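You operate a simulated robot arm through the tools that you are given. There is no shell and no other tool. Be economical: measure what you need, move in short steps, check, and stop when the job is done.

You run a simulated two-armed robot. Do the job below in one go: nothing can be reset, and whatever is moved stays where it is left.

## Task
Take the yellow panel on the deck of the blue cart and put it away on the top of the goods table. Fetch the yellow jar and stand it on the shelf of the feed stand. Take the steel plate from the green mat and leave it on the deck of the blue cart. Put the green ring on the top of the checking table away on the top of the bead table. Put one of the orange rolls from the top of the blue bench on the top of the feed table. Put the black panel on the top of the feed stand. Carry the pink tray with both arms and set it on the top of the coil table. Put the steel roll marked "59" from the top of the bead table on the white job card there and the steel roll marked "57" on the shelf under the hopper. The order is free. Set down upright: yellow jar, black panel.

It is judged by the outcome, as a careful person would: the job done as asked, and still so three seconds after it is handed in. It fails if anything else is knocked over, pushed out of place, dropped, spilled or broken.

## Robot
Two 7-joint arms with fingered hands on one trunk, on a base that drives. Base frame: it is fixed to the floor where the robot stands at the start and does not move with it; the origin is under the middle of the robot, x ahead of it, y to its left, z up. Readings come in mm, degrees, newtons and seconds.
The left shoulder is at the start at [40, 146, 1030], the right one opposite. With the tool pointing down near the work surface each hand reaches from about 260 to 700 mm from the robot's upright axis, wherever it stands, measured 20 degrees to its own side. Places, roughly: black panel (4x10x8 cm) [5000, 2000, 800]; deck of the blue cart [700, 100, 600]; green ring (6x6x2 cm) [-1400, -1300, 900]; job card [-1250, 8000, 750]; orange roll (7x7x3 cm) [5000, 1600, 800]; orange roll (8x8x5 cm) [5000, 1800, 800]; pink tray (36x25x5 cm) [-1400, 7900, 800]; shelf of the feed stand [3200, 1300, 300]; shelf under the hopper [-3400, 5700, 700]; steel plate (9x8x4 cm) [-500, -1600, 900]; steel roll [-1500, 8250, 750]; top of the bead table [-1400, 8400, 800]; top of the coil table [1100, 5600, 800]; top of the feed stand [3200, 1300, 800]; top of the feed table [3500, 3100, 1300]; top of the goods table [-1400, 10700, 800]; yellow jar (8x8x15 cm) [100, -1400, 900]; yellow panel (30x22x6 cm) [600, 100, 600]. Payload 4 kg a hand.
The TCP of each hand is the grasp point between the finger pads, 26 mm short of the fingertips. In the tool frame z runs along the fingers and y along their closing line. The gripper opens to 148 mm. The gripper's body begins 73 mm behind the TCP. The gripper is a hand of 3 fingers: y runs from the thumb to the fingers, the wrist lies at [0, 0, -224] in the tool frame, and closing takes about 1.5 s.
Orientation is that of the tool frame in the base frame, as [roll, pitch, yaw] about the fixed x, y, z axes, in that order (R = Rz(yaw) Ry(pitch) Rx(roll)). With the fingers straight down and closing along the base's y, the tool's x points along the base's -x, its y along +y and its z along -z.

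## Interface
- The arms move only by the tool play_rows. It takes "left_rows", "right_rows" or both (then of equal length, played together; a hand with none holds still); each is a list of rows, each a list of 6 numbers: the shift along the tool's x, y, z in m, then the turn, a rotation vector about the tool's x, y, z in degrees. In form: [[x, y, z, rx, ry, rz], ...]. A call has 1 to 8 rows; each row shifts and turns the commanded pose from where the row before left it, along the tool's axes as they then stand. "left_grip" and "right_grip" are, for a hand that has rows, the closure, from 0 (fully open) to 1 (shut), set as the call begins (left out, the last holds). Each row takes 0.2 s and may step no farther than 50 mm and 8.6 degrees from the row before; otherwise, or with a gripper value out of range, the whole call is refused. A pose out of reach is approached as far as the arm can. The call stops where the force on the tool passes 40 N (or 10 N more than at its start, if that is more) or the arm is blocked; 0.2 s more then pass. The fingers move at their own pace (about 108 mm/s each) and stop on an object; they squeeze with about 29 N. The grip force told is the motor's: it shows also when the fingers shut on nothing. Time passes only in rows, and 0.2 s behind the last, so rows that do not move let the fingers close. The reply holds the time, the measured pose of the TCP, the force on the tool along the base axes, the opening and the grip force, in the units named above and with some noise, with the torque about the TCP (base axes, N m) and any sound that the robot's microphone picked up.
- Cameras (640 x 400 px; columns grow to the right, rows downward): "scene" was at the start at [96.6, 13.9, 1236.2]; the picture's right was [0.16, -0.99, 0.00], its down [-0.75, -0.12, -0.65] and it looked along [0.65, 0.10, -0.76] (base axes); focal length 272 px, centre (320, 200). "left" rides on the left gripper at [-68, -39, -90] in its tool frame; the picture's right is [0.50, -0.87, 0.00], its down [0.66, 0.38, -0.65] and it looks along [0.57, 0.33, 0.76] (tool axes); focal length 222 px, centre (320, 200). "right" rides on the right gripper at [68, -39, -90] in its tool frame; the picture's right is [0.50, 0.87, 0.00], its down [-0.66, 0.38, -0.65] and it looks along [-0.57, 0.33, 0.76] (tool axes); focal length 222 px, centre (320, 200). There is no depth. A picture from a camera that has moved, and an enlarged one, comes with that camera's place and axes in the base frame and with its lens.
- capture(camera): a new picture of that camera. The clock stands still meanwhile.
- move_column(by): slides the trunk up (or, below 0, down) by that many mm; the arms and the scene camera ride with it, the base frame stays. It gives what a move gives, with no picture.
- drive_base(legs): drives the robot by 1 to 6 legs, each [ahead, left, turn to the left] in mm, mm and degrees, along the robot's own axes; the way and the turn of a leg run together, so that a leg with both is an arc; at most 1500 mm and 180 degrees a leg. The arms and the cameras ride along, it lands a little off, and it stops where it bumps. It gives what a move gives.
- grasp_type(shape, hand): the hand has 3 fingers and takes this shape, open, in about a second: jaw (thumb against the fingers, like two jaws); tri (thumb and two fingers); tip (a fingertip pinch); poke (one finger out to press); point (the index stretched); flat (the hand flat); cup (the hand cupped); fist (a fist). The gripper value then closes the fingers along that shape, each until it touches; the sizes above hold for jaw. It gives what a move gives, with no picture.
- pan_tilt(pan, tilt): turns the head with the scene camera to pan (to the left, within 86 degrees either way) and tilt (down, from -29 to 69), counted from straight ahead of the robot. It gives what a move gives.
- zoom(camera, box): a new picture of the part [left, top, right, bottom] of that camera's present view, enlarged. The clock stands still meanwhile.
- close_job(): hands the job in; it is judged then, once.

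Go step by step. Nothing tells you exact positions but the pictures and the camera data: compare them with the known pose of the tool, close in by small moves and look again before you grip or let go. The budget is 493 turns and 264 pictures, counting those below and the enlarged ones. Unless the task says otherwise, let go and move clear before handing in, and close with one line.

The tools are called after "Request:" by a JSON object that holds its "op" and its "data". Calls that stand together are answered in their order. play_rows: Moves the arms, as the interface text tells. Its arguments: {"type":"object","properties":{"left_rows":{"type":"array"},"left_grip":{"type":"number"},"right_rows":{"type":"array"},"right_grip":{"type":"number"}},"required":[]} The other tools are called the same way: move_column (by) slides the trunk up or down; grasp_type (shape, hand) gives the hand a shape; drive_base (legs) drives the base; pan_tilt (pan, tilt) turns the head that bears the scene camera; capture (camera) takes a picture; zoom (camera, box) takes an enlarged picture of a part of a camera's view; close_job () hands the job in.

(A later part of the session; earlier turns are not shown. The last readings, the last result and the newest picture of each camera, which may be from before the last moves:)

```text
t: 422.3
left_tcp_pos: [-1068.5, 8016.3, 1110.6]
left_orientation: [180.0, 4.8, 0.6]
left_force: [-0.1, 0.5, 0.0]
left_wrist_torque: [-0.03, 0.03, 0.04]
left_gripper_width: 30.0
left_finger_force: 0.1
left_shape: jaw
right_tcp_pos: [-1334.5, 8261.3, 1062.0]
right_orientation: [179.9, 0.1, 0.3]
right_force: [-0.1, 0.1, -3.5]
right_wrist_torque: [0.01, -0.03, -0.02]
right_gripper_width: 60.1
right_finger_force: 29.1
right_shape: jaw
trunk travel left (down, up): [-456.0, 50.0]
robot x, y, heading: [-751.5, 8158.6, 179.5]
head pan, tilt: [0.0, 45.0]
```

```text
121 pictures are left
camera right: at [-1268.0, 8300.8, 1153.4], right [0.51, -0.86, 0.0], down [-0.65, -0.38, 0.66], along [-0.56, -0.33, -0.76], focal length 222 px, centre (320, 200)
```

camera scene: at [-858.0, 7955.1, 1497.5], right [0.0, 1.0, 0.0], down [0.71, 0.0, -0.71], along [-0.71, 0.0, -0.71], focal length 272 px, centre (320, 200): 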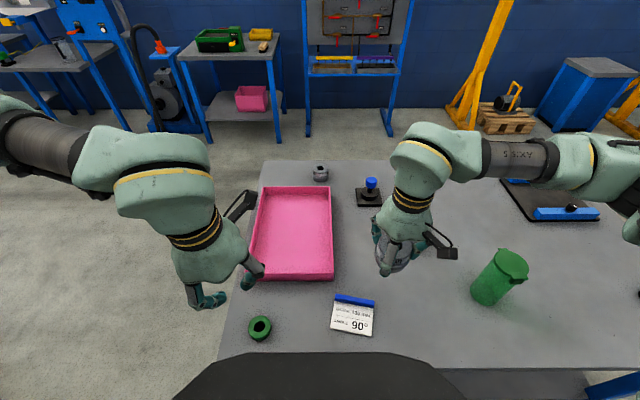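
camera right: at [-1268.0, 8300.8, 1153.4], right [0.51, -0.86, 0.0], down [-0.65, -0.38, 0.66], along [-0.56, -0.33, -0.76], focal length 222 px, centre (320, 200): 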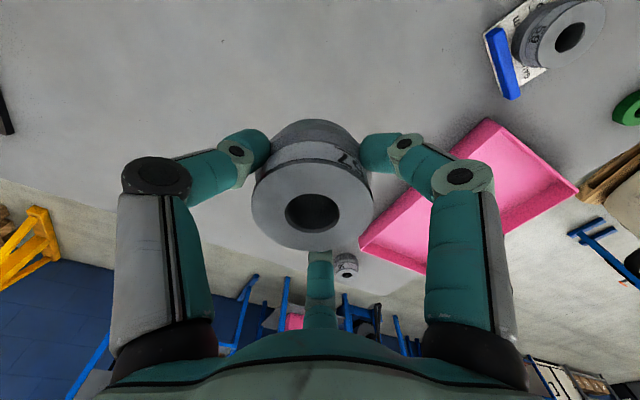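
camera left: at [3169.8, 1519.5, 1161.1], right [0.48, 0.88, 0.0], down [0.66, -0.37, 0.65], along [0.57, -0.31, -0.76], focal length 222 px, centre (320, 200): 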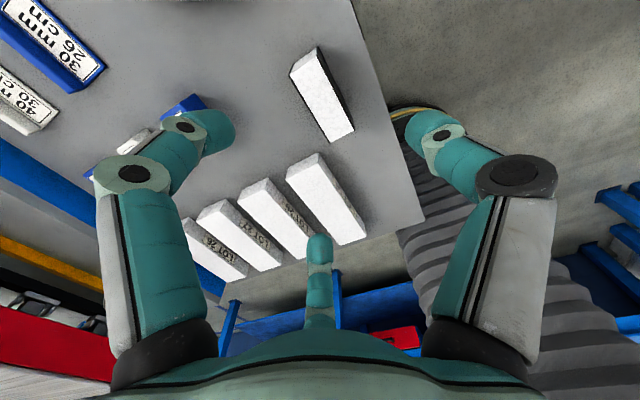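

Roll 57 is held. I'll drive around to the hopper on the west side.

Request:
{"op": "play_rows", "data": {"right_rows": [[0.045, 0, 0, 0, 0, 0], [0.045, 0, 0, 0, 0, 0], [0.045, 0, 0, 0, 0, 0], [0.03, 0, 0, 0, 0, 0]]}}

Request:
{"op": "drive_base", "data": {"legs": [[-60, 0, 0], [0, 930, 0], [1400, 0, 0], [0, 1450, 0]]}}

Request:
{"op": "pan_tilt", "data": {"pan": 0, "tilt": 20}}

Request:
{"op": "capture", "data": {"camera": "scene"}}

```text
t: 423.3
left_tcp_pos: [-1069.4, 8016.0, 1111.0]
left_orientation: [-180.0, 4.8, 0.7]
left_force: [-0.9, 0.2, 0.0]
left_wrist_torque: [-0.02, 0.04, -0.02]
left_gripper_width: 29.9
left_finger_force: 0.1
left_shape: jaw
right_tcp_pos: [-1172.7, 8260.2, 1062.1]
right_orientation: [179.9, 0.0, 0.4]
right_force: [0.1, 0.3, -3.6]
right_wrist_torque: [-0.01, 0.01, 0.02]
right_gripper_width: 59.9
right_finger_force: 29.0
right_shape: jaw
trunk travel left (down, up): [-456.0, 50.0]
robot x, y, heading: [-754.4, 8156.6, 179.4]
head pan, tilt: [0.0, 45.0]
```

```text
t: 442.4
left_tcp_pos: [-2422.5, 5592.4, 1110.9]
left_orientation: [-180.0, 4.9, 1.9]
left_force: [-0.3, 0.5, -0.5]
left_wrist_torque: [0.0, -0.02, -0.04]
left_gripper_width: 30.0
left_finger_force: 0.0
left_shape: jaw
right_tcp_pos: [-2532.1, 5833.6, 1062.3]
right_orientation: [179.9, 0.2, 1.6]
right_force: [0.2, -0.7, -3.9]
right_wrist_torque: [-0.03, -0.05, 0.04]
right_gripper_width: 60.0
right_finger_force: 29.1
right_shape: jaw
trunk travel left (down, up): [-456.0, 50.0]
robot x, y, heading: [-2109.4, 5740.7, -179.2]
head pan, tilt: [0.0, 45.0]
```

```text
t: 443.3
left_tcp_pos: [-2423.5, 5593.4, 1110.1]
left_orientation: [179.9, 4.8, 1.9]
left_force: [-0.4, -0.2, 0.2]
left_wrist_torque: [0.0, 0.05, 0.01]
left_gripper_width: 30.0
left_finger_force: 0.0
left_shape: jaw
right_tcp_pos: [-2532.7, 5834.3, 1061.6]
right_orientation: [-180.0, 0.1, 1.7]
right_force: [-0.2, 0.9, -3.6]
right_wrist_torque: [0.02, -0.01, 0.0]
right_gripper_width: 60.1
right_finger_force: 28.9
right_shape: jaw
trunk travel left (down, up): [-456.0, 50.0]
robot x, y, heading: [-2109.6, 5739.4, -179.6]
head pan, tilt: [0.0, 20.0]
```

```text
120 pictures are left
camera scene: at [-2224.2, 5740.4, 1536.1], right [-0.01, 1.0, 0.0], down [0.34, 0.0, -0.94], along [-0.94, -0.01, -0.34], focal length 272 px, centre (320, 200)
```

scene: 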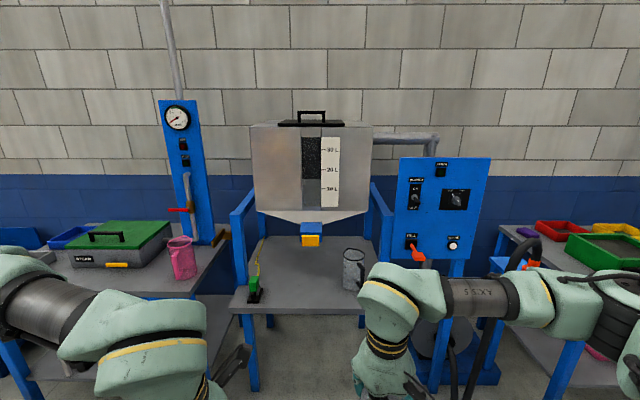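

The hopper's shelf is at x≈-3160 and farther back, z≈700, with a free front center spot near [-3230, 5680]. I'll drive closer.

Request:
{"op": "drive_base", "data": {"legs": [[480, 150, -0.5]]}}

Request:
{"op": "pan_tilt", "data": {"pan": 0, "tilt": 40}}

Request:
{"op": "capture", "data": {"camera": "scene"}}

Request:
{"op": "capture", "data": {"camera": "right"}}

```text
t: 446.2
left_tcp_pos: [-2895.3, 5441.3, 1111.8]
left_orientation: [179.9, 4.8, 1.1]
left_force: [-0.4, 0.1, -0.2]
left_wrist_torque: [0.01, 0.02, 0.0]
left_gripper_width: 29.8
left_finger_force: 0.0
left_shape: jaw
right_tcp_pos: [-3002.5, 5685.3, 1061.5]
right_orientation: [179.9, 0.1, 1.0]
right_force: [0.3, -0.4, -3.5]
right_wrist_torque: [-0.01, -0.03, 0.04]
right_gripper_width: 60.4
right_finger_force: 29.0
right_shape: jaw
trunk travel left (down, up): [-456.0, 50.0]
robot x, y, heading: [-2583.5, 5589.3, 180.0]
head pan, tilt: [0.0, 20.0]
```

```text
t: 447.1
left_tcp_pos: [-2896.0, 5439.9, 1110.0]
left_orientation: [179.9, 4.8, 1.2]
left_force: [-0.4, -0.1, 0.1]
left_wrist_torque: [0.02, -0.03, -0.02]
left_gripper_width: 29.8
left_finger_force: 0.0
left_shape: jaw
right_tcp_pos: [-3002.8, 5684.9, 1061.0]
right_orientation: [-180.0, 0.0, 0.9]
right_force: [0.2, 1.0, -2.9]
right_wrist_torque: [0.0, 0.01, -0.01]
right_gripper_width: 60.0
right_finger_force: 29.1
right_shape: jaw
trunk travel left (down, up): [-456.0, 50.0]
robot x, y, heading: [-2583.7, 5587.4, 179.8]
head pan, tilt: [0.0, 40.0]
```

```text
119 pictures are left
camera scene: at [-2688.7, 5587.4, 1504.8], right [0.0, 1.0, 0.0], down [0.64, 0.0, -0.77], along [-0.77, 0.0, -0.64], focal length 272 px, centre (320, 200)
```

scene: 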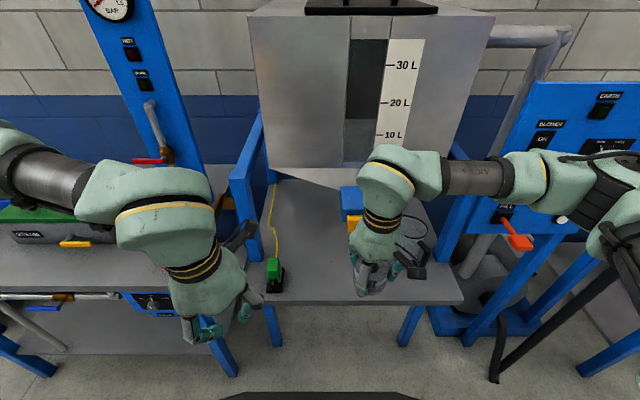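

```text
118 pictures are left
camera right: at [-2936.7, 5724.7, 1152.9], right [0.51, -0.86, 0.0], down [-0.65, -0.39, 0.65], along [-0.56, -0.34, -0.76], focal length 222 px, centre (320, 200)
```

right: 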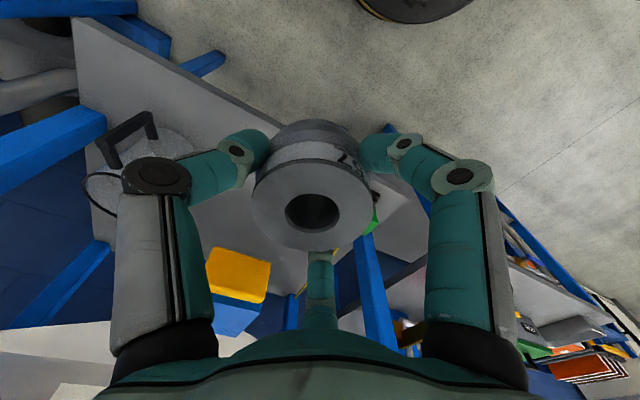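

Request:
{"op": "drive_base", "data": {"legs": [[60, 0, 0]]}}

Request:
{"op": "play_rows", "data": {"right_rows": [[-0.0246, 0.0036, 0.033, 0, 0, 0], [-0.0246, 0.0036, 0.033, 0, 0, 0], [-0.0246, 0.0036, 0.033, 0, 0, 0], [-0.0246, 0.0036, 0.033, 0, 0, 0], [-0.0246, 0.0036, 0.033, 0, 0, 0], [-0.0246, 0.0036, 0.033, 0, 0, 0]]}}

Request:
{"op": "capture", "data": {"camera": "right"}}

Request:
{"op": "capture", "data": {"camera": "scene"}}

```text
t: 448.0
left_tcp_pos: [-2947.0, 5441.8, 1113.0]
left_orientation: [179.9, 5.1, 1.1]
left_force: [0.0, 0.2, 0.3]
left_wrist_torque: [-0.03, 0.03, 0.02]
left_gripper_width: 30.1
left_finger_force: 0.1
left_shape: jaw
right_tcp_pos: [-3053.5, 5685.3, 1064.3]
right_orientation: [180.0, 0.5, 0.9]
right_force: [0.1, 0.4, -3.5]
right_wrist_torque: [-0.01, 0.04, -0.01]
right_gripper_width: 60.2
right_finger_force: 28.7
right_shape: jaw
trunk travel left (down, up): [-456.0, 50.0]
robot x, y, heading: [-2638.1, 5585.8, 179.9]
head pan, tilt: [0.0, 40.0]
```

```text
t: 448.9
left_tcp_pos: [-2951.5, 5440.1, 1110.5]
left_orientation: [180.0, 5.0, 1.1]
left_force: [0.1, -0.9, -0.1]
left_wrist_torque: [0.02, -0.02, -0.03]
left_gripper_width: 29.7
left_finger_force: 0.0
left_shape: jaw
right_tcp_pos: [-3134.3, 5665.9, 967.1]
right_orientation: [179.4, 0.2, 1.3]
right_force: [11.9, -0.1, 17.2]
right_wrist_torque: [0.3, 1.56, -0.07]
right_gripper_width: 60.3
right_finger_force: 28.8
right_shape: jaw
trunk travel left (down, up): [-456.0, 50.0]
robot x, y, heading: [-2638.0, 5582.3, 180.2]
head pan, tilt: [0.0, 40.0]
stopped in row 4 (right hand): the force on the tool passed its limit at 68 N (the readings are from after the stop); the commanded pose is now the measured one
```

```text
117 pictures are left
camera right: at [-3067.6, 5707.1, 1058.1], right [0.52, -0.85, 0.01], down [-0.64, -0.39, 0.66], along [-0.56, -0.35, -0.75], focal length 222 px, centre (320, 200)
```

right: 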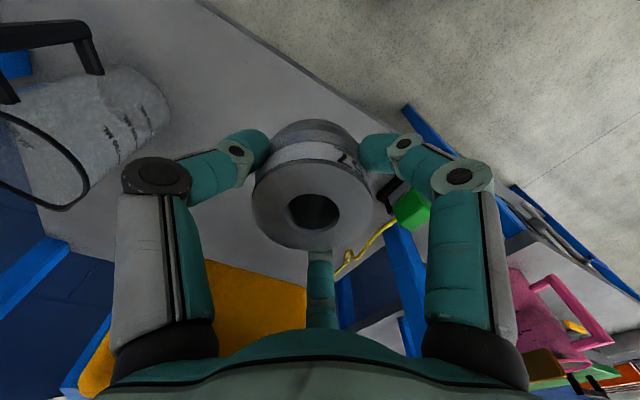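

```text
116 pictures are left
camera scene: at [-2742.1, 5586.5, 1505.2], right [0.0, 1.0, 0.0], down [0.64, 0.0, -0.77], along [-0.77, 0.0, -0.64], focal length 272 px, centre (320, 200)
```

scene: 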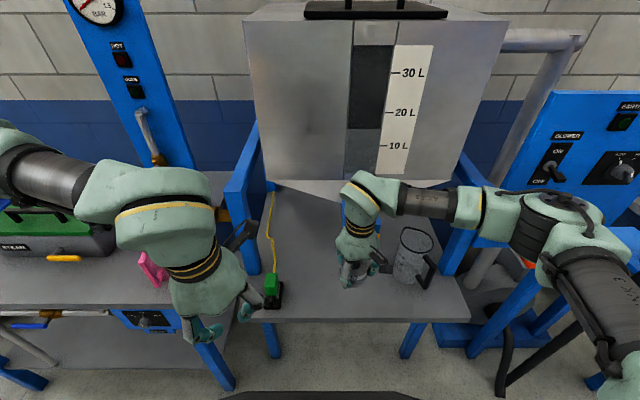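

The hand touched the hopper's spout near [-3227, 5668, 990]. I'll back off and go in lower, left of the spout, at y≈5555.

Request:
{"op": "play_rows", "data": {"right_rows": [[0.045, 0, 0, 0, 0, 0], [0, 0.045, 0, 0, 0, 0], [0, 0.04, 0, 0, 0, 0], [0, 0.026, 0.03, 0, 0, 0], [0, 0, 0.045, 0, 0, 0], [0, 0, 0.045, 0, 0, 0]]}}

Request:
{"op": "capture", "data": {"camera": "scene"}}

Request:
{"op": "capture", "data": {"camera": "right"}}

```text
t: 450.3
left_tcp_pos: [-2954.6, 5441.1, 1108.5]
left_orientation: [-180.0, 4.7, 1.1]
left_force: [-0.3, -0.5, 0.1]
left_wrist_torque: [0.0, 0.0, 0.02]
left_gripper_width: 29.9
left_finger_force: 0.0
left_shape: jaw
right_tcp_pos: [-3091.5, 5554.0, 840.3]
right_orientation: [179.7, 0.1, 1.2]
right_force: [-1.0, -0.4, -3.3]
right_wrist_torque: [0.01, -0.02, 0.02]
right_gripper_width: 59.5
right_finger_force: 28.7
right_shape: jaw
trunk travel left (down, up): [-456.0, 50.0]
robot x, y, heading: [-2637.8, 5584.4, 180.3]
head pan, tilt: [0.0, 40.0]
```

```text
115 pictures are left
camera scene: at [-2747.0, 5586.0, 1504.6], right [0.0, 1.0, 0.0], down [0.64, 0.0, -0.77], along [-0.77, 0.0, -0.64], focal length 272 px, centre (320, 200)
```

scene: 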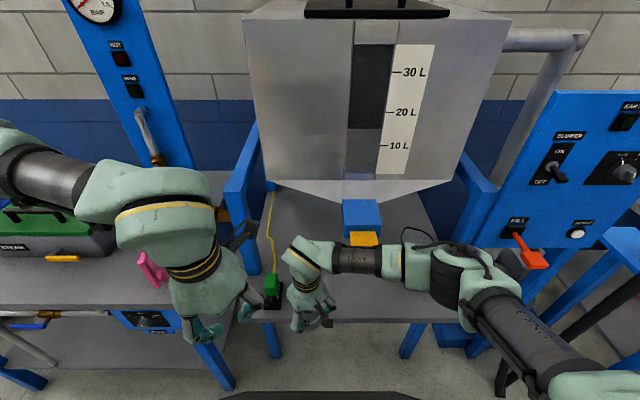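

```text
114 pictures are left
camera right: at [-3026.1, 5595.1, 932.1], right [0.52, -0.85, 0.01], down [-0.65, -0.39, 0.66], along [-0.56, -0.34, -0.75], focal length 222 px, centre (320, 200)
```

right: 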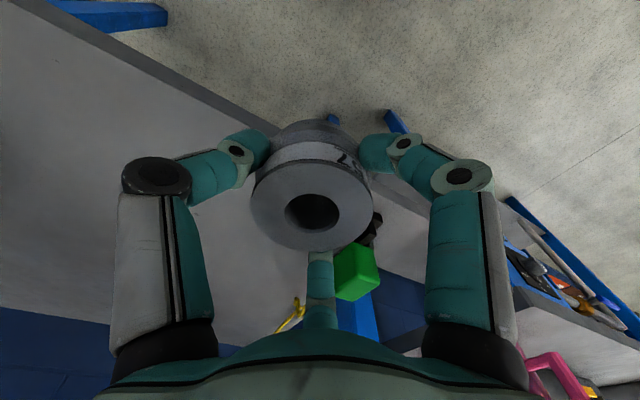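

Request:
{"op": "play_rows", "data": {"right_rows": [[-0.035, 0, 0, 0, 0, 0], [-0.035, 0, 0, 0, 0, 0], [-0.035, 0, 0, 0, 0, 0], [-0.035, 0, 0, 0, 0, 0]]}}

Request:
{"op": "capture", "data": {"camera": "right"}}

Request:
{"op": "capture", "data": {"camera": "scene"}}

```text
t: 451.3
left_tcp_pos: [-2954.2, 5439.4, 1110.6]
left_orientation: [-180.0, 4.8, 1.2]
left_force: [1.5, 0.3, -0.4]
left_wrist_torque: [0.05, 0.02, 0.01]
left_gripper_width: 29.9
left_finger_force: 0.1
left_shape: jaw
right_tcp_pos: [-3231.2, 5550.4, 843.8]
right_orientation: [179.6, 0.1, 1.4]
right_force: [-0.6, 1.1, -3.2]
right_wrist_torque: [0.0, 0.0, -0.01]
right_gripper_width: 59.9
right_finger_force: 29.0
right_shape: jaw
trunk travel left (down, up): [-456.0, 50.0]
robot x, y, heading: [-2642.3, 5583.7, 180.0]
head pan, tilt: [0.0, 40.0]
```

```text
113 pictures are left
camera right: at [-3164.2, 5592.4, 935.9], right [0.52, -0.85, 0.01], down [-0.65, -0.39, 0.66], along [-0.56, -0.35, -0.75], focal length 222 px, centre (320, 200)
```

right: 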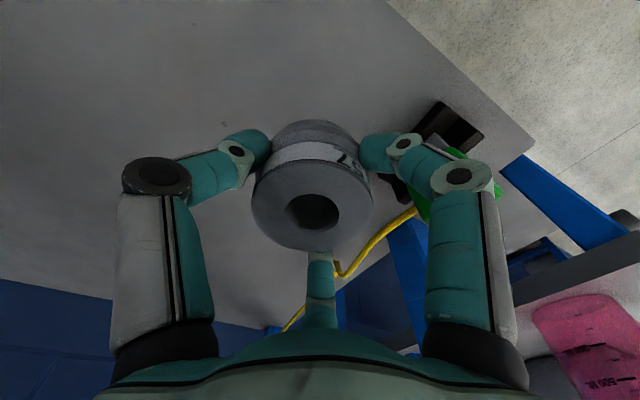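

```text
112 pictures are left
camera scene: at [-2745.9, 5585.3, 1504.8], right [0.0, 1.0, 0.0], down [0.64, 0.0, -0.77], along [-0.77, 0.0, -0.64], focal length 272 px, centre (320, 200)
```

scene: 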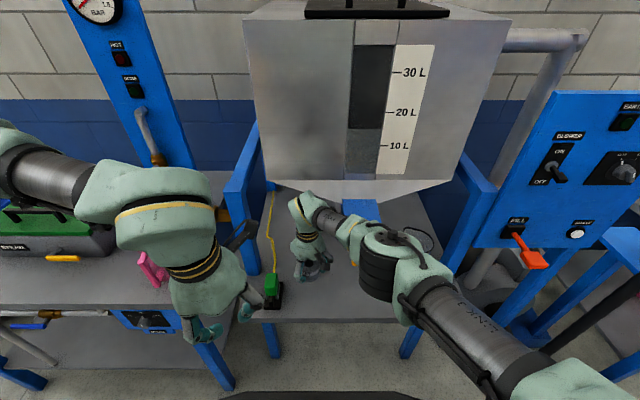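

Request:
{"op": "play_rows", "data": {"right_rows": [[0, -0.007, 0.03, 0, 0, 0], [0, 0, 0.03, 0, 0, 0], [0, 0, 0.02, 0, 0, 0], [0, 0, 0, 0, 0, 0]]}}

Request:
{"op": "play_rows", "data": {"right_rows": [[0, 0, 0.006, 0, 0, 0], [0, 0, 0, 0, 0, 0]]}}

Request:
{"op": "play_rows", "data": {"right_rows": [[0, 0, 0.005, 0, 0, 0], [0, 0, 0, 0, 0, 0]]}}

```text
t: 452.3
left_tcp_pos: [-2953.8, 5441.0, 1110.3]
left_orientation: [180.0, 4.9, 1.1]
left_force: [-1.3, -0.1, 0.4]
left_wrist_torque: [-0.04, -0.04, 0.01]
left_gripper_width: 29.8
left_finger_force: 0.0
left_shape: jaw
right_tcp_pos: [-3209.4, 5559.4, 783.9]
right_orientation: [179.6, 0.0, 1.3]
right_force: [-0.1, 0.0, -3.1]
right_wrist_torque: [0.0, -0.03, 0.0]
right_gripper_width: 59.7
right_finger_force: 29.1
right_shape: jaw
right hand out of reach, approached as far as the arm can: row 1, 2, 3
trunk travel left (down, up): [-456.0, 50.0]
robot x, y, heading: [-2644.1, 5583.9, 180.0]
head pan, tilt: [0.0, 40.0]
```

```text
t: 452.9
left_tcp_pos: [-2953.6, 5442.3, 1111.8]
left_orientation: [-180.0, 4.8, 1.2]
left_force: [0.3, -0.3, 0.2]
left_wrist_torque: [-0.03, -0.02, -0.03]
left_gripper_width: 30.1
left_finger_force: 0.2
left_shape: jaw
right_tcp_pos: [-3207.4, 5560.6, 778.3]
right_orientation: [179.5, 0.2, 1.2]
right_force: [-0.2, 0.6, -3.3]
right_wrist_torque: [-0.01, -0.01, -0.01]
right_gripper_width: 60.0
right_finger_force: 29.1
right_shape: jaw
right hand out of reach, approached as far as the arm can: row 1
trunk travel left (down, up): [-456.0, 50.0]
robot x, y, heading: [-2638.5, 5584.5, 179.8]
head pan, tilt: [0.0, 40.0]
```

```text
t: 453.5
left_tcp_pos: [-2954.8, 5442.5, 1110.3]
left_orientation: [179.9, 4.8, 1.1]
left_force: [0.5, -0.7, 0.4]
left_wrist_torque: [-0.01, 0.03, -0.02]
left_gripper_width: 30.0
left_finger_force: 0.2
left_shape: jaw
right_tcp_pos: [-3204.0, 5561.5, 773.9]
right_orientation: [179.6, 0.1, 1.2]
right_force: [0.2, 0.8, -2.9]
right_wrist_torque: [-0.04, -0.01, 0.02]
right_gripper_width: 59.8
right_finger_force: 29.2
right_shape: jaw
right hand out of reach, approached as far as the arm can: row 1
trunk travel left (down, up): [-456.0, 50.0]
robot x, y, heading: [-2637.2, 5587.1, 179.8]
head pan, tilt: [0.0, 40.0]
```

Request:
{"op": "play_rows", "data": {"right_rows": [[0, 0, -0.04, 0, 0, 0], [0, 0, -0.04, 0, 0, 0]]}}

Request:
{"op": "move_column", "data": {"by": -90}}

Request:
{"op": "play_rows", "data": {"right_rows": [[-0.012, 0, 0, 0, 0, 0], [-0.012, 0, 0, 0, 0, 0]]}}

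Request:
{"op": "capture", "data": {"camera": "right"}}

```text
t: 454.1
left_tcp_pos: [-2955.1, 5453.1, 1111.2]
left_orientation: [179.4, 4.7, 0.7]
left_force: [-0.3, 0.3, 0.4]
left_wrist_torque: [-0.06, -0.01, 0.0]
left_gripper_width: 29.8
left_finger_force: 0.1
left_shape: jaw
right_tcp_pos: [-3205.6, 5579.4, 853.5]
right_orientation: [179.2, 0.0, 0.8]
right_force: [0.7, 0.3, -3.3]
right_wrist_torque: [-0.09, -0.01, 0.01]
right_gripper_width: 59.0
right_finger_force: 28.8
right_shape: jaw
trunk travel left (down, up): [-456.0, 50.0]
robot x, y, heading: [-2639.7, 5588.4, 179.8]
head pan, tilt: [0.0, 40.0]
```

```text
t: 455.3
left_tcp_pos: [-2938.1, 5439.6, 1025.0]
left_orientation: [-180.0, 5.8, 1.1]
left_force: [0.6, -0.5, -0.7]
left_wrist_torque: [0.02, -0.02, 0.01]
left_gripper_width: 30.1
left_finger_force: 0.1
left_shape: jaw
right_tcp_pos: [-3235.4, 5560.7, 832.5]
right_orientation: [179.0, 6.9, 0.9]
right_force: [0.4, -1.1, -3.4]
right_wrist_torque: [0.03, -0.01, 0.02]
right_gripper_width: 59.0
right_finger_force: 29.3
right_shape: jaw
trunk travel left (down, up): [-366.0, 140.0]
robot x, y, heading: [-2642.1, 5585.8, 180.0]
head pan, tilt: [0.0, 40.0]
```

```text
t: 456.1
left_tcp_pos: [-2949.8, 5441.1, 1019.5]
left_orientation: [-179.9, 5.1, 1.0]
left_force: [-1.1, -0.2, -0.5]
left_wrist_torque: [0.04, -0.08, -0.03]
left_gripper_width: 29.9
left_finger_force: 0.1
left_shape: jaw
right_tcp_pos: [-3271.9, 5566.1, 829.3]
right_orientation: [179.3, 7.0, 0.7]
right_force: [-0.4, -0.3, -3.5]
right_wrist_torque: [0.01, -0.05, -0.02]
right_gripper_width: 59.2
right_finger_force: 29.2
right_shape: jaw
trunk travel left (down, up): [-366.0, 140.0]
robot x, y, heading: [-2642.9, 5585.2, 179.8]
head pan, tilt: [0.0, 40.0]
stopped in row 2 (right hand): the arm was blocked; the commanded pose is now the measured one
```

```text
111 pictures are left
camera right: at [-3194.8, 5606.4, 912.9], right [0.51, -0.86, -0.05], down [-0.57, -0.38, 0.73], along [-0.65, -0.34, -0.68], focal length 222 px, centre (320, 200)
```

right: 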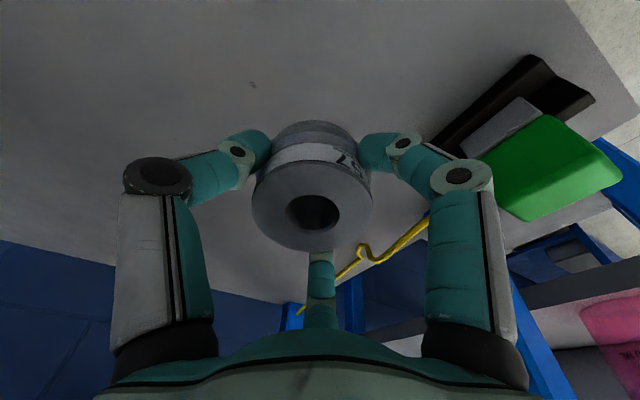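

Request:
{"op": "capture", "data": {"camera": "scene"}}

```text
110 pictures are left
camera scene: at [-2738.9, 5585.9, 1412.5], right [0.0, 1.0, 0.0], down [0.64, 0.0, -0.77], along [-0.77, 0.0, -0.64], focal length 272 px, centre (320, 200)
```

scene: 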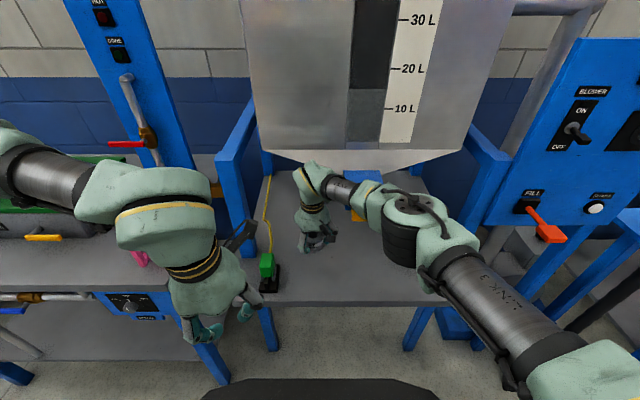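

The forearm is catching the spout. I'll retract and reposition the base farther left so that the arm goes in straight.

Request:
{"op": "play_rows", "data": {"right_rows": [[0.04, 0, 0, 0, 0, 0], [0.04, 0, 0, 0, 3.5, 0], [0.04, 0, 0, 0, 3.5, 0], [0.04, 0, 0, 0, 0, 0]]}}

Request:
{"op": "drive_base", "data": {"legs": [[0, 220, 0]]}}

Request:
{"op": "capture", "data": {"camera": "scene"}}

```text
t: 457.1
left_tcp_pos: [-2949.9, 5443.2, 1018.9]
left_orientation: [180.0, 5.1, 0.8]
left_force: [-0.2, 0.1, -0.1]
left_wrist_torque: [-0.03, 0.02, -0.01]
left_gripper_width: 29.6
left_finger_force: 0.0
left_shape: jaw
right_tcp_pos: [-3103.0, 5580.0, 803.7]
right_orientation: [-179.9, -1.6, -0.1]
right_force: [-0.2, 3.5, -5.4]
right_wrist_torque: [-0.2, -0.05, -0.01]
right_gripper_width: 59.1
right_finger_force: 28.7
right_shape: jaw
trunk travel left (down, up): [-366.0, 140.0]
robot x, y, heading: [-2637.9, 5590.5, 179.4]
head pan, tilt: [0.0, 40.0]
```

```text
t: 458.9
left_tcp_pos: [-2954.0, 5217.0, 1019.3]
left_orientation: [180.0, 4.7, 1.1]
left_force: [0.2, -0.6, -0.5]
left_wrist_torque: [0.0, 0.0, 0.0]
left_gripper_width: 29.9
left_finger_force: 0.1
left_shape: jaw
right_tcp_pos: [-3112.4, 5348.7, 810.5]
right_orientation: [179.4, -1.2, 0.7]
right_force: [-0.4, 0.3, -3.8]
right_wrist_torque: [-0.03, -0.04, 0.0]
right_gripper_width: 59.1
right_finger_force: 29.1
right_shape: jaw
trunk travel left (down, up): [-366.0, 140.0]
robot x, y, heading: [-2637.4, 5364.3, 179.8]
head pan, tilt: [0.0, 40.0]
```

```text
109 pictures are left
camera scene: at [-2745.9, 5364.7, 1413.6], right [0.0, 1.0, 0.0], down [0.64, 0.0, -0.77], along [-0.77, 0.0, -0.64], focal length 272 px, centre (320, 200)
```

scene: 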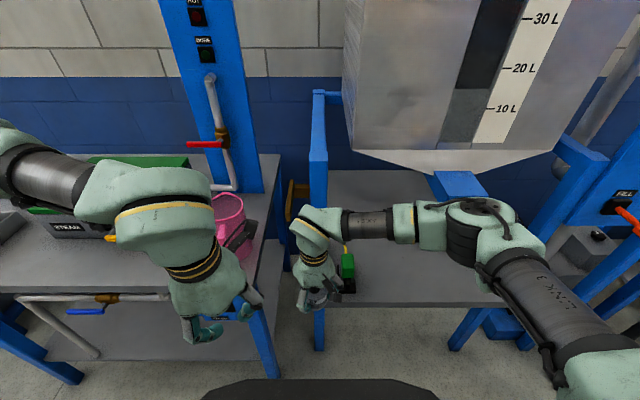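

Request:
{"op": "play_rows", "data": {"right_rows": [[0.01, 0, -0.04, 0, -1.2, 0], [0, -0.045, 0, 0, 0, 0], [0, -0.045, 0, 0, 0, 0], [0, -0.045, 0, 0, 0, 0], [0, -0.045, 0, 0, 0, 0], [0, -0.022, 0, 0, 0, 0]]}}

Request:
{"op": "capture", "data": {"camera": "scene"}}

```text
t: 460.2
left_tcp_pos: [-2955.5, 5217.7, 1018.4]
left_orientation: [-180.0, 4.8, 1.1]
left_force: [-0.3, -0.2, -0.3]
left_wrist_torque: [-0.01, 0.01, 0.02]
left_gripper_width: 29.9
left_finger_force: 0.0
left_shape: jaw
right_tcp_pos: [-3103.5, 5551.7, 848.6]
right_orientation: [179.5, 0.1, 0.9]
right_force: [0.6, 0.1, -3.2]
right_wrist_torque: [0.0, -0.02, -0.02]
right_gripper_width: 59.0
right_finger_force: 29.4
right_shape: jaw
trunk travel left (down, up): [-366.0, 140.0]
robot x, y, heading: [-2638.2, 5358.3, 179.9]
head pan, tilt: [0.0, 40.0]
```

```text
108 pictures are left
camera scene: at [-2745.9, 5364.2, 1413.6], right [0.0, 1.0, 0.0], down [0.64, 0.0, -0.77], along [-0.77, 0.0, -0.64], focal length 272 px, centre (320, 200)
```

scene: 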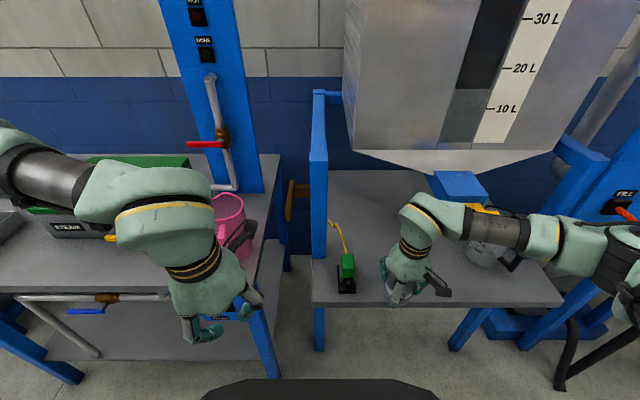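

Request:
{"op": "play_rows", "data": {"right_rows": [[-0.03, 0, 0, 0, 0, 0], [-0.03, 0, 0, 0, 0, 0], [-0.03, 0, 0, 0, 0, 0], [-0.012, 0, 0, 0, 0, 0]]}}

Request:
{"op": "play_rows", "data": {"right_rows": [[0, 0, 0.025, 0, 0, 0], [0, 0, 0.025, 0, 0, 0], [0, 0, 0.025, 0, 0, 0], [0, 0, 0, 0, 0, 0]]}}

Request:
{"op": "capture", "data": {"camera": "scene"}}

Request:
{"op": "capture", "data": {"camera": "right"}}

```text
t: 461.2
left_tcp_pos: [-2954.7, 5218.3, 1019.7]
left_orientation: [-180.0, 4.8, 1.2]
left_force: [-0.1, -0.7, -0.1]
left_wrist_torque: [0.0, 0.01, -0.02]
left_gripper_width: 29.8
left_finger_force: 0.0
left_shape: jaw
right_tcp_pos: [-3207.9, 5548.6, 849.2]
right_orientation: [179.4, 0.1, 0.8]
right_force: [0.2, 0.0, -3.2]
right_wrist_torque: [-0.01, -0.03, 0.02]
right_gripper_width: 59.0
right_finger_force: 28.6
right_shape: jaw
trunk travel left (down, up): [-366.0, 140.0]
robot x, y, heading: [-2641.0, 5358.2, 179.7]
head pan, tilt: [0.0, 40.0]
```

```text
t: 462.2
left_tcp_pos: [-2953.7, 5216.7, 1019.6]
left_orientation: [-179.9, 4.8, 1.1]
left_force: [0.1, 0.4, 1.4]
left_wrist_torque: [0.0, 0.03, 0.02]
left_gripper_width: 29.9
left_finger_force: 0.1
left_shape: jaw
right_tcp_pos: [-3205.0, 5549.6, 775.6]
right_orientation: [179.5, 0.1, 0.8]
right_force: [0.4, -0.4, -3.0]
right_wrist_torque: [0.0, 0.01, -0.01]
right_gripper_width: 58.8
right_finger_force: 29.0
right_shape: jaw
trunk travel left (down, up): [-366.0, 140.0]
robot x, y, heading: [-2640.9, 5364.8, 180.2]
head pan, tilt: [0.0, 40.0]
```

```text
107 pictures are left
camera scene: at [-2744.7, 5362.6, 1413.7], right [0.0, 1.0, 0.0], down [0.64, 0.0, -0.77], along [-0.77, 0.0, -0.64], focal length 272 px, centre (320, 200)
```

scene: 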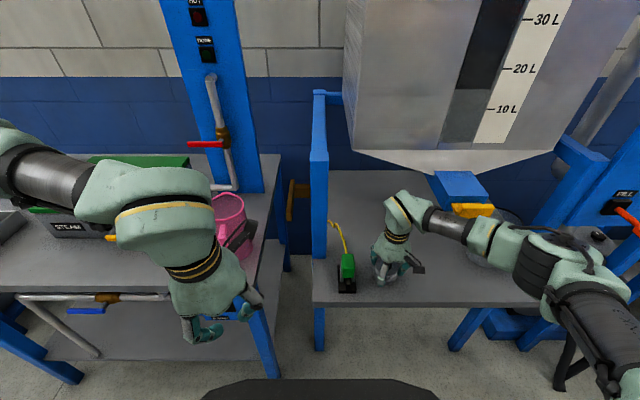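

```text
106 pictures are left
camera right: at [-3138.9, 5590.0, 866.7], right [0.51, -0.86, 0.01], down [-0.65, -0.38, 0.66], along [-0.56, -0.34, -0.75], focal length 222 px, centre (320, 200)
```

right: 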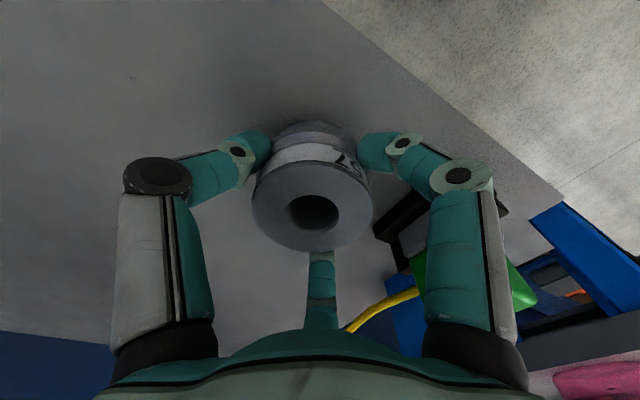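

Request:
{"op": "play_rows", "data": {"right_rows": [[0, 0, 0.012, 0, 0, 0], [0, 0, 0.006, 0, 0, 0], [0, 0, 0, 0, 0, 0]]}}

Request:
{"op": "play_rows", "data": {"right_rows": [[0, 0, 0.005, 0, 0, 0], [0, 0, 0, 0, 0, 0]]}}

Request:
{"op": "play_rows", "data": {"right_rows": [[0, 0, 0.005, 0, 0, 0], [0, 0, 0, 0, 0, 0]]}}

```text
t: 463.1
left_tcp_pos: [-2952.3, 5217.0, 1020.9]
left_orientation: [-180.0, 4.9, 1.2]
left_force: [0.5, 0.2, -1.1]
left_wrist_torque: [-0.02, -0.01, 0.0]
left_gripper_width: 29.8
left_finger_force: 0.1
left_shape: jaw
right_tcp_pos: [-3207.9, 5548.0, 761.1]
right_orientation: [179.3, 0.5, 0.6]
right_force: [0.1, 2.8, 23.6]
right_wrist_torque: [0.35, 0.07, -0.01]
right_gripper_width: 59.9
right_finger_force: 29.0
right_shape: jaw
trunk travel left (down, up): [-366.0, 140.0]
robot x, y, heading: [-2638.2, 5363.0, 179.7]
head pan, tilt: [0.0, 40.0]
```

```text
t: 463.5
left_tcp_pos: [-2952.1, 5218.3, 1019.7]
left_orientation: [-180.0, 4.9, 1.1]
left_force: [-0.7, 0.7, 0.3]
left_wrist_torque: [-0.03, 0.0, -0.03]
left_gripper_width: 29.7
left_finger_force: 0.0
left_shape: jaw
right_tcp_pos: [-3209.3, 5548.9, 760.9]
right_orientation: [179.1, 0.7, 0.5]
right_force: [9.4, 0.5, 21.8]
right_wrist_torque: [0.35, -0.15, -0.12]
right_gripper_width: 61.1
right_finger_force: 29.0
right_shape: jaw
trunk travel left (down, up): [-366.0, 140.0]
robot x, y, heading: [-2637.0, 5362.6, 179.8]
head pan, tilt: [0.0, 40.0]
stopped in row 2 (right hand): the force on the tool passed its limit at 42 N (the readings are from after the stop); the commanded pose is now the measured one
```

```text
t: 463.9
left_tcp_pos: [-2951.9, 5218.6, 1019.4]
left_orientation: [180.0, 4.9, 1.0]
left_force: [-0.3, 0.8, -0.5]
left_wrist_torque: [0.0, -0.02, 0.01]
left_gripper_width: 29.9
left_finger_force: 0.0
left_shape: jaw
right_tcp_pos: [-3213.6, 5546.6, 759.7]
right_orientation: [179.0, 1.0, 0.3]
right_force: [10.4, 1.3, 26.1]
right_wrist_torque: [0.41, -0.25, -0.16]
right_gripper_width: 61.6
right_finger_force: 28.7
right_shape: jaw
trunk travel left (down, up): [-366.0, 140.0]
robot x, y, heading: [-2639.8, 5363.3, 180.0]
head pan, tilt: [0.0, 40.0]
stopped in row 2 (right hand): the force on the tool passed its limit at 41 N (the readings are from after the stop); the commanded pose is now the measured one
```

Contact with the shelf. I'll relax, open and lift out.

Request:
{"op": "play_rows", "data": {"right_rows": [[0, 0, -0.003, 0, 0, 0], [0, 0, 0, 0, 0, 0], [0, 0, 0, 0, 0, 0], [0, 0, 0, 0, 0, 0]], "right_grip": 0.35}}

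Request:
{"op": "capture", "data": {"camera": "right"}}

```text
t: 464.9
left_tcp_pos: [-2955.2, 5218.6, 1018.7]
left_orientation: [180.0, 4.8, 1.1]
left_force: [-0.4, 0.7, -0.3]
left_wrist_torque: [-0.02, 0.0, 0.0]
left_gripper_width: 29.8
left_finger_force: 0.1
left_shape: jaw
right_tcp_pos: [-3214.2, 5548.8, 758.5]
right_orientation: [179.1, 1.0, 0.6]
right_force: [-0.5, 0.0, 0.1]
right_wrist_torque: [-0.03, 0.02, -0.03]
right_gripper_width: 95.8
right_finger_force: 0.0
right_shape: jaw
trunk travel left (down, up): [-366.0, 140.0]
robot x, y, heading: [-2639.1, 5359.2, 180.0]
head pan, tilt: [0.0, 40.0]
```

```text
105 pictures are left
camera right: at [-3145.0, 5589.6, 849.0], right [0.51, -0.86, 0.01], down [-0.64, -0.37, 0.67], along [-0.57, -0.34, -0.74], focal length 222 px, centre (320, 200)
```

right: 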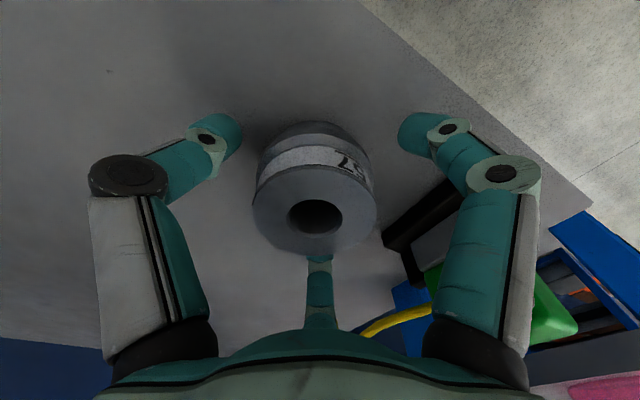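

Request:
{"op": "play_rows", "data": {"right_rows": [[0, 0, -0.03, 0, 0, 0], [0, 0, -0.03, 0, 0, 0], [0, 0, -0.03, 0, 0, 0], [0.04, 0, 0, 0, 0, 0], [0.04, 0, 0, 0, 0, 0], [0.04, 0, 0, 0, 0, 0], [0.04, 0, -0.02, 0, 0, 0]]}}

Request:
{"op": "drive_base", "data": {"legs": [[-500, 0, 0]]}}

Request:
{"op": "capture", "data": {"camera": "scene"}}

```text
t: 466.5
left_tcp_pos: [-2953.0, 5219.4, 1019.7]
left_orientation: [-179.9, 4.9, 1.1]
left_force: [0.0, 0.9, 0.3]
left_wrist_torque: [0.0, -0.01, 0.0]
left_gripper_width: 30.0
left_finger_force: 0.0
left_shape: jaw
right_tcp_pos: [-3052.4, 5551.4, 865.6]
right_orientation: [179.1, 1.0, 0.5]
right_force: [-0.2, -0.4, 0.0]
right_wrist_torque: [0.01, 0.01, 0.01]
right_gripper_width: 96.2
right_finger_force: 0.1
right_shape: jaw
trunk travel left (down, up): [-366.0, 140.0]
robot x, y, heading: [-2641.1, 5365.7, 179.5]
head pan, tilt: [0.0, 40.0]
```

```text
t: 469.5
left_tcp_pos: [-2448.3, 5217.1, 1018.4]
left_orientation: [180.0, 4.8, 1.2]
left_force: [0.2, -0.2, -0.3]
left_wrist_torque: [-0.02, -0.01, 0.03]
left_gripper_width: 29.7
left_finger_force: 0.1
left_shape: jaw
right_tcp_pos: [-2545.8, 5549.2, 864.2]
right_orientation: [179.1, 0.9, 0.6]
right_force: [-0.2, 0.2, -0.3]
right_wrist_torque: [-0.02, 0.0, 0.02]
right_gripper_width: 95.9
right_finger_force: 0.0
right_shape: jaw
trunk travel left (down, up): [-366.0, 140.0]
robot x, y, heading: [-2132.2, 5358.1, 180.0]
head pan, tilt: [0.0, 40.0]
```

```text
104 pictures are left
camera scene: at [-2239.4, 5363.4, 1413.6], right [0.0, 1.0, 0.0], down [0.64, 0.0, -0.77], along [-0.77, 0.0, -0.64], focal length 272 px, centre (320, 200)
```

scene: 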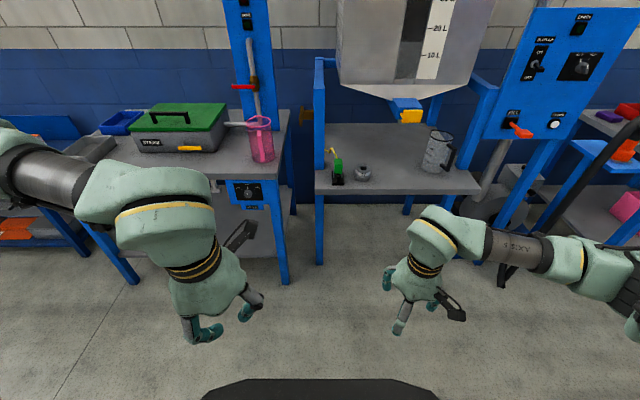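

Roll 57 stands on the hopper shelf. Before lifting the tray I'll scout the way to the coil table from the bead table's southeast.

Request:
{"op": "play_rows", "data": {"right_rows": [[0, 0, -0.045, 0, 0, 0], [0, 0, -0.045, 0, 0, 0], [0, 0, -0.045, 0, 0, 0]]}}

Request:
{"op": "drive_base", "data": {"legs": [[0, -1500, 0], [0, -340, 0], [0, 0, 180], [1400, 0, 0]]}}

Request:
{"op": "pan_tilt", "data": {"pan": -30, "tilt": 20}}

Request:
{"op": "capture", "data": {"camera": "scene"}}

```text
t: 470.3
left_tcp_pos: [-2446.3, 5217.9, 1020.2]
left_orientation: [-180.0, 4.8, 1.1]
left_force: [0.0, -0.3, 0.1]
left_wrist_torque: [0.01, 0.01, -0.05]
left_gripper_width: 30.0
left_finger_force: 0.0
left_shape: jaw
right_tcp_pos: [-2542.2, 5548.7, 1001.2]
right_orientation: [179.2, 0.9, 0.7]
right_force: [-0.6, -0.1, 0.7]
right_wrist_torque: [-0.02, -0.04, 0.07]
right_gripper_width: 96.0
right_finger_force: 0.0
right_shape: jaw
trunk travel left (down, up): [-366.0, 140.0]
robot x, y, heading: [-2136.1, 5362.9, 179.8]
head pan, tilt: [0.0, 40.0]
```

```text
t: 491.8
left_tcp_pos: [-632.6, 7269.0, 1020.1]
left_orientation: [-179.6, 5.0, 177.6]
left_force: [0.0, 0.5, -0.9]
left_wrist_torque: [-0.01, -0.01, -0.02]
left_gripper_width: 29.9
left_finger_force: 0.2
left_shape: jaw
right_tcp_pos: [-560.7, 6927.0, 996.2]
right_orientation: [179.4, 0.1, 176.3]
right_force: [-0.7, 0.5, -0.3]
right_wrist_torque: [0.0, 0.01, 0.02]
right_gripper_width: 96.0
right_finger_force: 0.1
right_shape: jaw
trunk travel left (down, up): [-366.0, 140.0]
robot x, y, heading: [-950.2, 7141.4, -3.7]
head pan, tilt: [0.0, 40.0]
stopped in leg 4: the robot was blocked; the commanded pose is now the measured one
```

```text
t: 492.7
left_tcp_pos: [-633.2, 7267.5, 1021.1]
left_orientation: [-179.7, 5.1, 177.6]
left_force: [-0.4, 0.1, 0.5]
left_wrist_torque: [0.02, 0.0, -0.02]
left_gripper_width: 29.8
left_finger_force: 0.2
left_shape: jaw
right_tcp_pos: [-561.6, 6926.0, 996.8]
right_orientation: [179.5, 0.1, 176.2]
right_force: [0.1, -0.1, -0.3]
right_wrist_torque: [0.03, 0.0, 0.01]
right_gripper_width: 95.9
right_finger_force: 0.0
right_shape: jaw
trunk travel left (down, up): [-366.0, 140.0]
robot x, y, heading: [-950.1, 7139.1, -3.3]
head pan, tilt: [-30.0, 20.0]
```

```text
103 pictures are left
camera scene: at [-860.7, 7093.8, 1445.7], right [-0.55, -0.83, 0.0], down [-0.28, 0.18, -0.94], along [0.78, -0.52, -0.34], focal length 272 px, centre (320, 200)
```

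scene: 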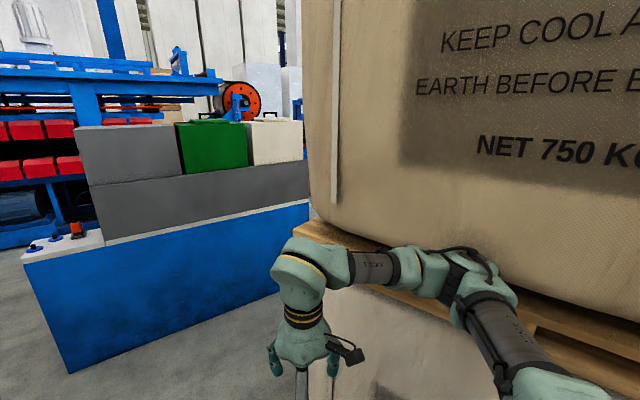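

Request:
{"op": "drive_base", "data": {"legs": [[0, 130, 3.3], [450, 0, 0]]}}

Request:
{"op": "pan_tilt", "data": {"pan": -55, "tilt": 15}}

Request:
{"op": "capture", "data": {"camera": "scene"}}

Request:
{"op": "pan_tilt", "data": {"pan": 0, "tilt": 15}}

Request:
{"op": "capture", "data": {"camera": "scene"}}

```text
t: 496.3
left_tcp_pos: [-180.0, 7404.9, 1019.0]
left_orientation: [179.9, 4.9, -179.2]
left_force: [-0.6, -0.1, 0.3]
left_wrist_torque: [0.0, 0.03, 0.03]
left_gripper_width: 29.9
left_finger_force: 0.2
left_shape: jaw
right_tcp_pos: [-89.1, 7068.4, 994.1]
right_orientation: [179.2, -0.2, 179.5]
right_force: [0.6, 0.7, 0.4]
right_wrist_torque: [0.0, 0.01, 0.0]
right_gripper_width: 95.8
right_finger_force: 0.1
right_shape: jaw
trunk travel left (down, up): [-366.0, 140.0]
robot x, y, heading: [-494.0, 7261.0, -0.6]
head pan, tilt: [-30.0, 20.0]
```

```text
t: 497.2
left_tcp_pos: [-179.4, 7405.9, 1019.5]
left_orientation: [179.9, 4.7, -179.2]
left_force: [-0.1, 0.0, -0.7]
left_wrist_torque: [0.03, 0.02, -0.02]
left_gripper_width: 30.0
left_finger_force: 0.0
left_shape: jaw
right_tcp_pos: [-89.4, 7069.7, 994.6]
right_orientation: [179.1, -0.2, 179.4]
right_force: [0.1, -0.5, 1.0]
right_wrist_torque: [-0.01, 0.01, 0.01]
right_gripper_width: 96.0
right_finger_force: 0.0
right_shape: jaw
trunk travel left (down, up): [-366.0, 140.0]
robot x, y, heading: [-493.6, 7261.0, -0.5]
head pan, tilt: [-55.0, 15.0]
```

```text
102 pictures are left
camera scene: at [-422.1, 7187.6, 1453.2], right [-0.82, -0.57, 0.0], down [-0.15, 0.21, -0.97], along [0.55, -0.8, -0.26], focal length 272 px, centre (320, 200)
```

scene: 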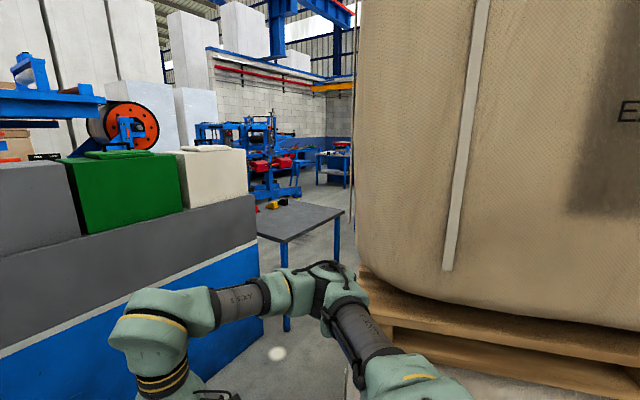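

```text
t: 498.4
left_tcp_pos: [-180.2, 7405.4, 1018.5]
left_orientation: [180.0, 4.8, -179.3]
left_force: [-0.1, -0.2, 0.6]
left_wrist_torque: [0.03, -0.02, 0.01]
left_gripper_width: 29.7
left_finger_force: 0.1
left_shape: jaw
right_tcp_pos: [-89.9, 7069.2, 993.3]
right_orientation: [179.1, -0.2, 179.6]
right_force: [0.6, 0.3, -0.4]
right_wrist_torque: [0.01, 0.01, 0.02]
right_gripper_width: 95.9
right_finger_force: 0.2
right_shape: jaw
trunk travel left (down, up): [-366.0, 140.0]
robot x, y, heading: [-496.8, 7260.0, -0.6]
head pan, tilt: [0.0, 15.0]
```

```text
101 pictures are left
camera scene: at [-381.6, 7263.6, 1453.2], right [-0.01, -1.0, 0.0], down [-0.26, 0.0, -0.97], along [0.97, -0.01, -0.26], focal length 272 px, centre (320, 200)
```

scene: 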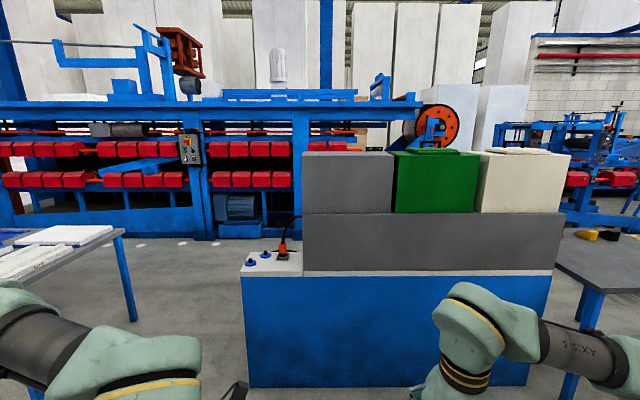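

The coil table is reachable only from the south, via the west lane and the corridor at y≈4700. Now I'll go pick up the pink tray at the bead table.

Request:
{"op": "drive_base", "data": {"legs": [[0, 0, 90.5], [0, 940, 0]]}}

Request:
{"op": "pan_tilt", "data": {"pan": 0, "tilt": 50}}

Request:
{"op": "capture", "data": {"camera": "scene"}}

```text
t: 507.2
left_tcp_pos: [-1572.7, 7569.0, 1019.8]
left_orientation: [-180.0, 4.8, -88.5]
left_force: [-0.3, 0.2, 0.0]
left_wrist_torque: [-0.02, -0.03, -0.02]
left_gripper_width: 30.0
left_finger_force: 0.0
left_shape: jaw
right_tcp_pos: [-1238.4, 7663.6, 993.1]
right_orientation: [179.1, -0.3, -89.9]
right_force: [-0.4, -0.7, -0.7]
right_wrist_torque: [0.01, 0.0, -0.03]
right_gripper_width: 96.0
right_finger_force: 0.0
right_shape: jaw
trunk travel left (down, up): [-366.0, 140.0]
robot x, y, heading: [-1426.5, 7256.1, 90.5]
head pan, tilt: [0.0, 15.0]
```

```text
t: 508.2
left_tcp_pos: [-1572.6, 7569.0, 1019.1]
left_orientation: [180.0, 4.7, -88.5]
left_force: [0.8, 0.6, -0.1]
left_wrist_torque: [0.0, 0.03, -0.01]
left_gripper_width: 30.1
left_finger_force: 0.1
left_shape: jaw
right_tcp_pos: [-1238.6, 7662.6, 994.2]
right_orientation: [179.1, -0.1, -89.8]
right_force: [0.4, -0.6, -0.3]
right_wrist_torque: [0.01, 0.0, 0.01]
right_gripper_width: 95.8
right_finger_force: 0.0
right_shape: jaw
trunk travel left (down, up): [-366.0, 140.0]
robot x, y, heading: [-1422.0, 7256.5, 90.1]
head pan, tilt: [0.0, 50.0]
```

```text
100 pictures are left
camera scene: at [-1428.2, 7354.3, 1399.5], right [1.0, 0.0, 0.0], down [0.0, -0.77, -0.64], along [0.0, 0.64, -0.77], focal length 272 px, centre (320, 200)
```

scene: 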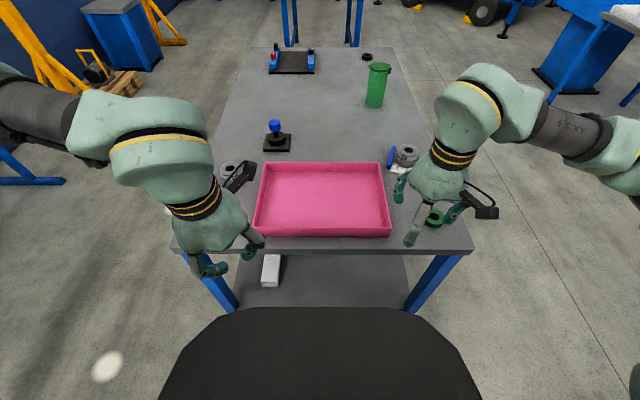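

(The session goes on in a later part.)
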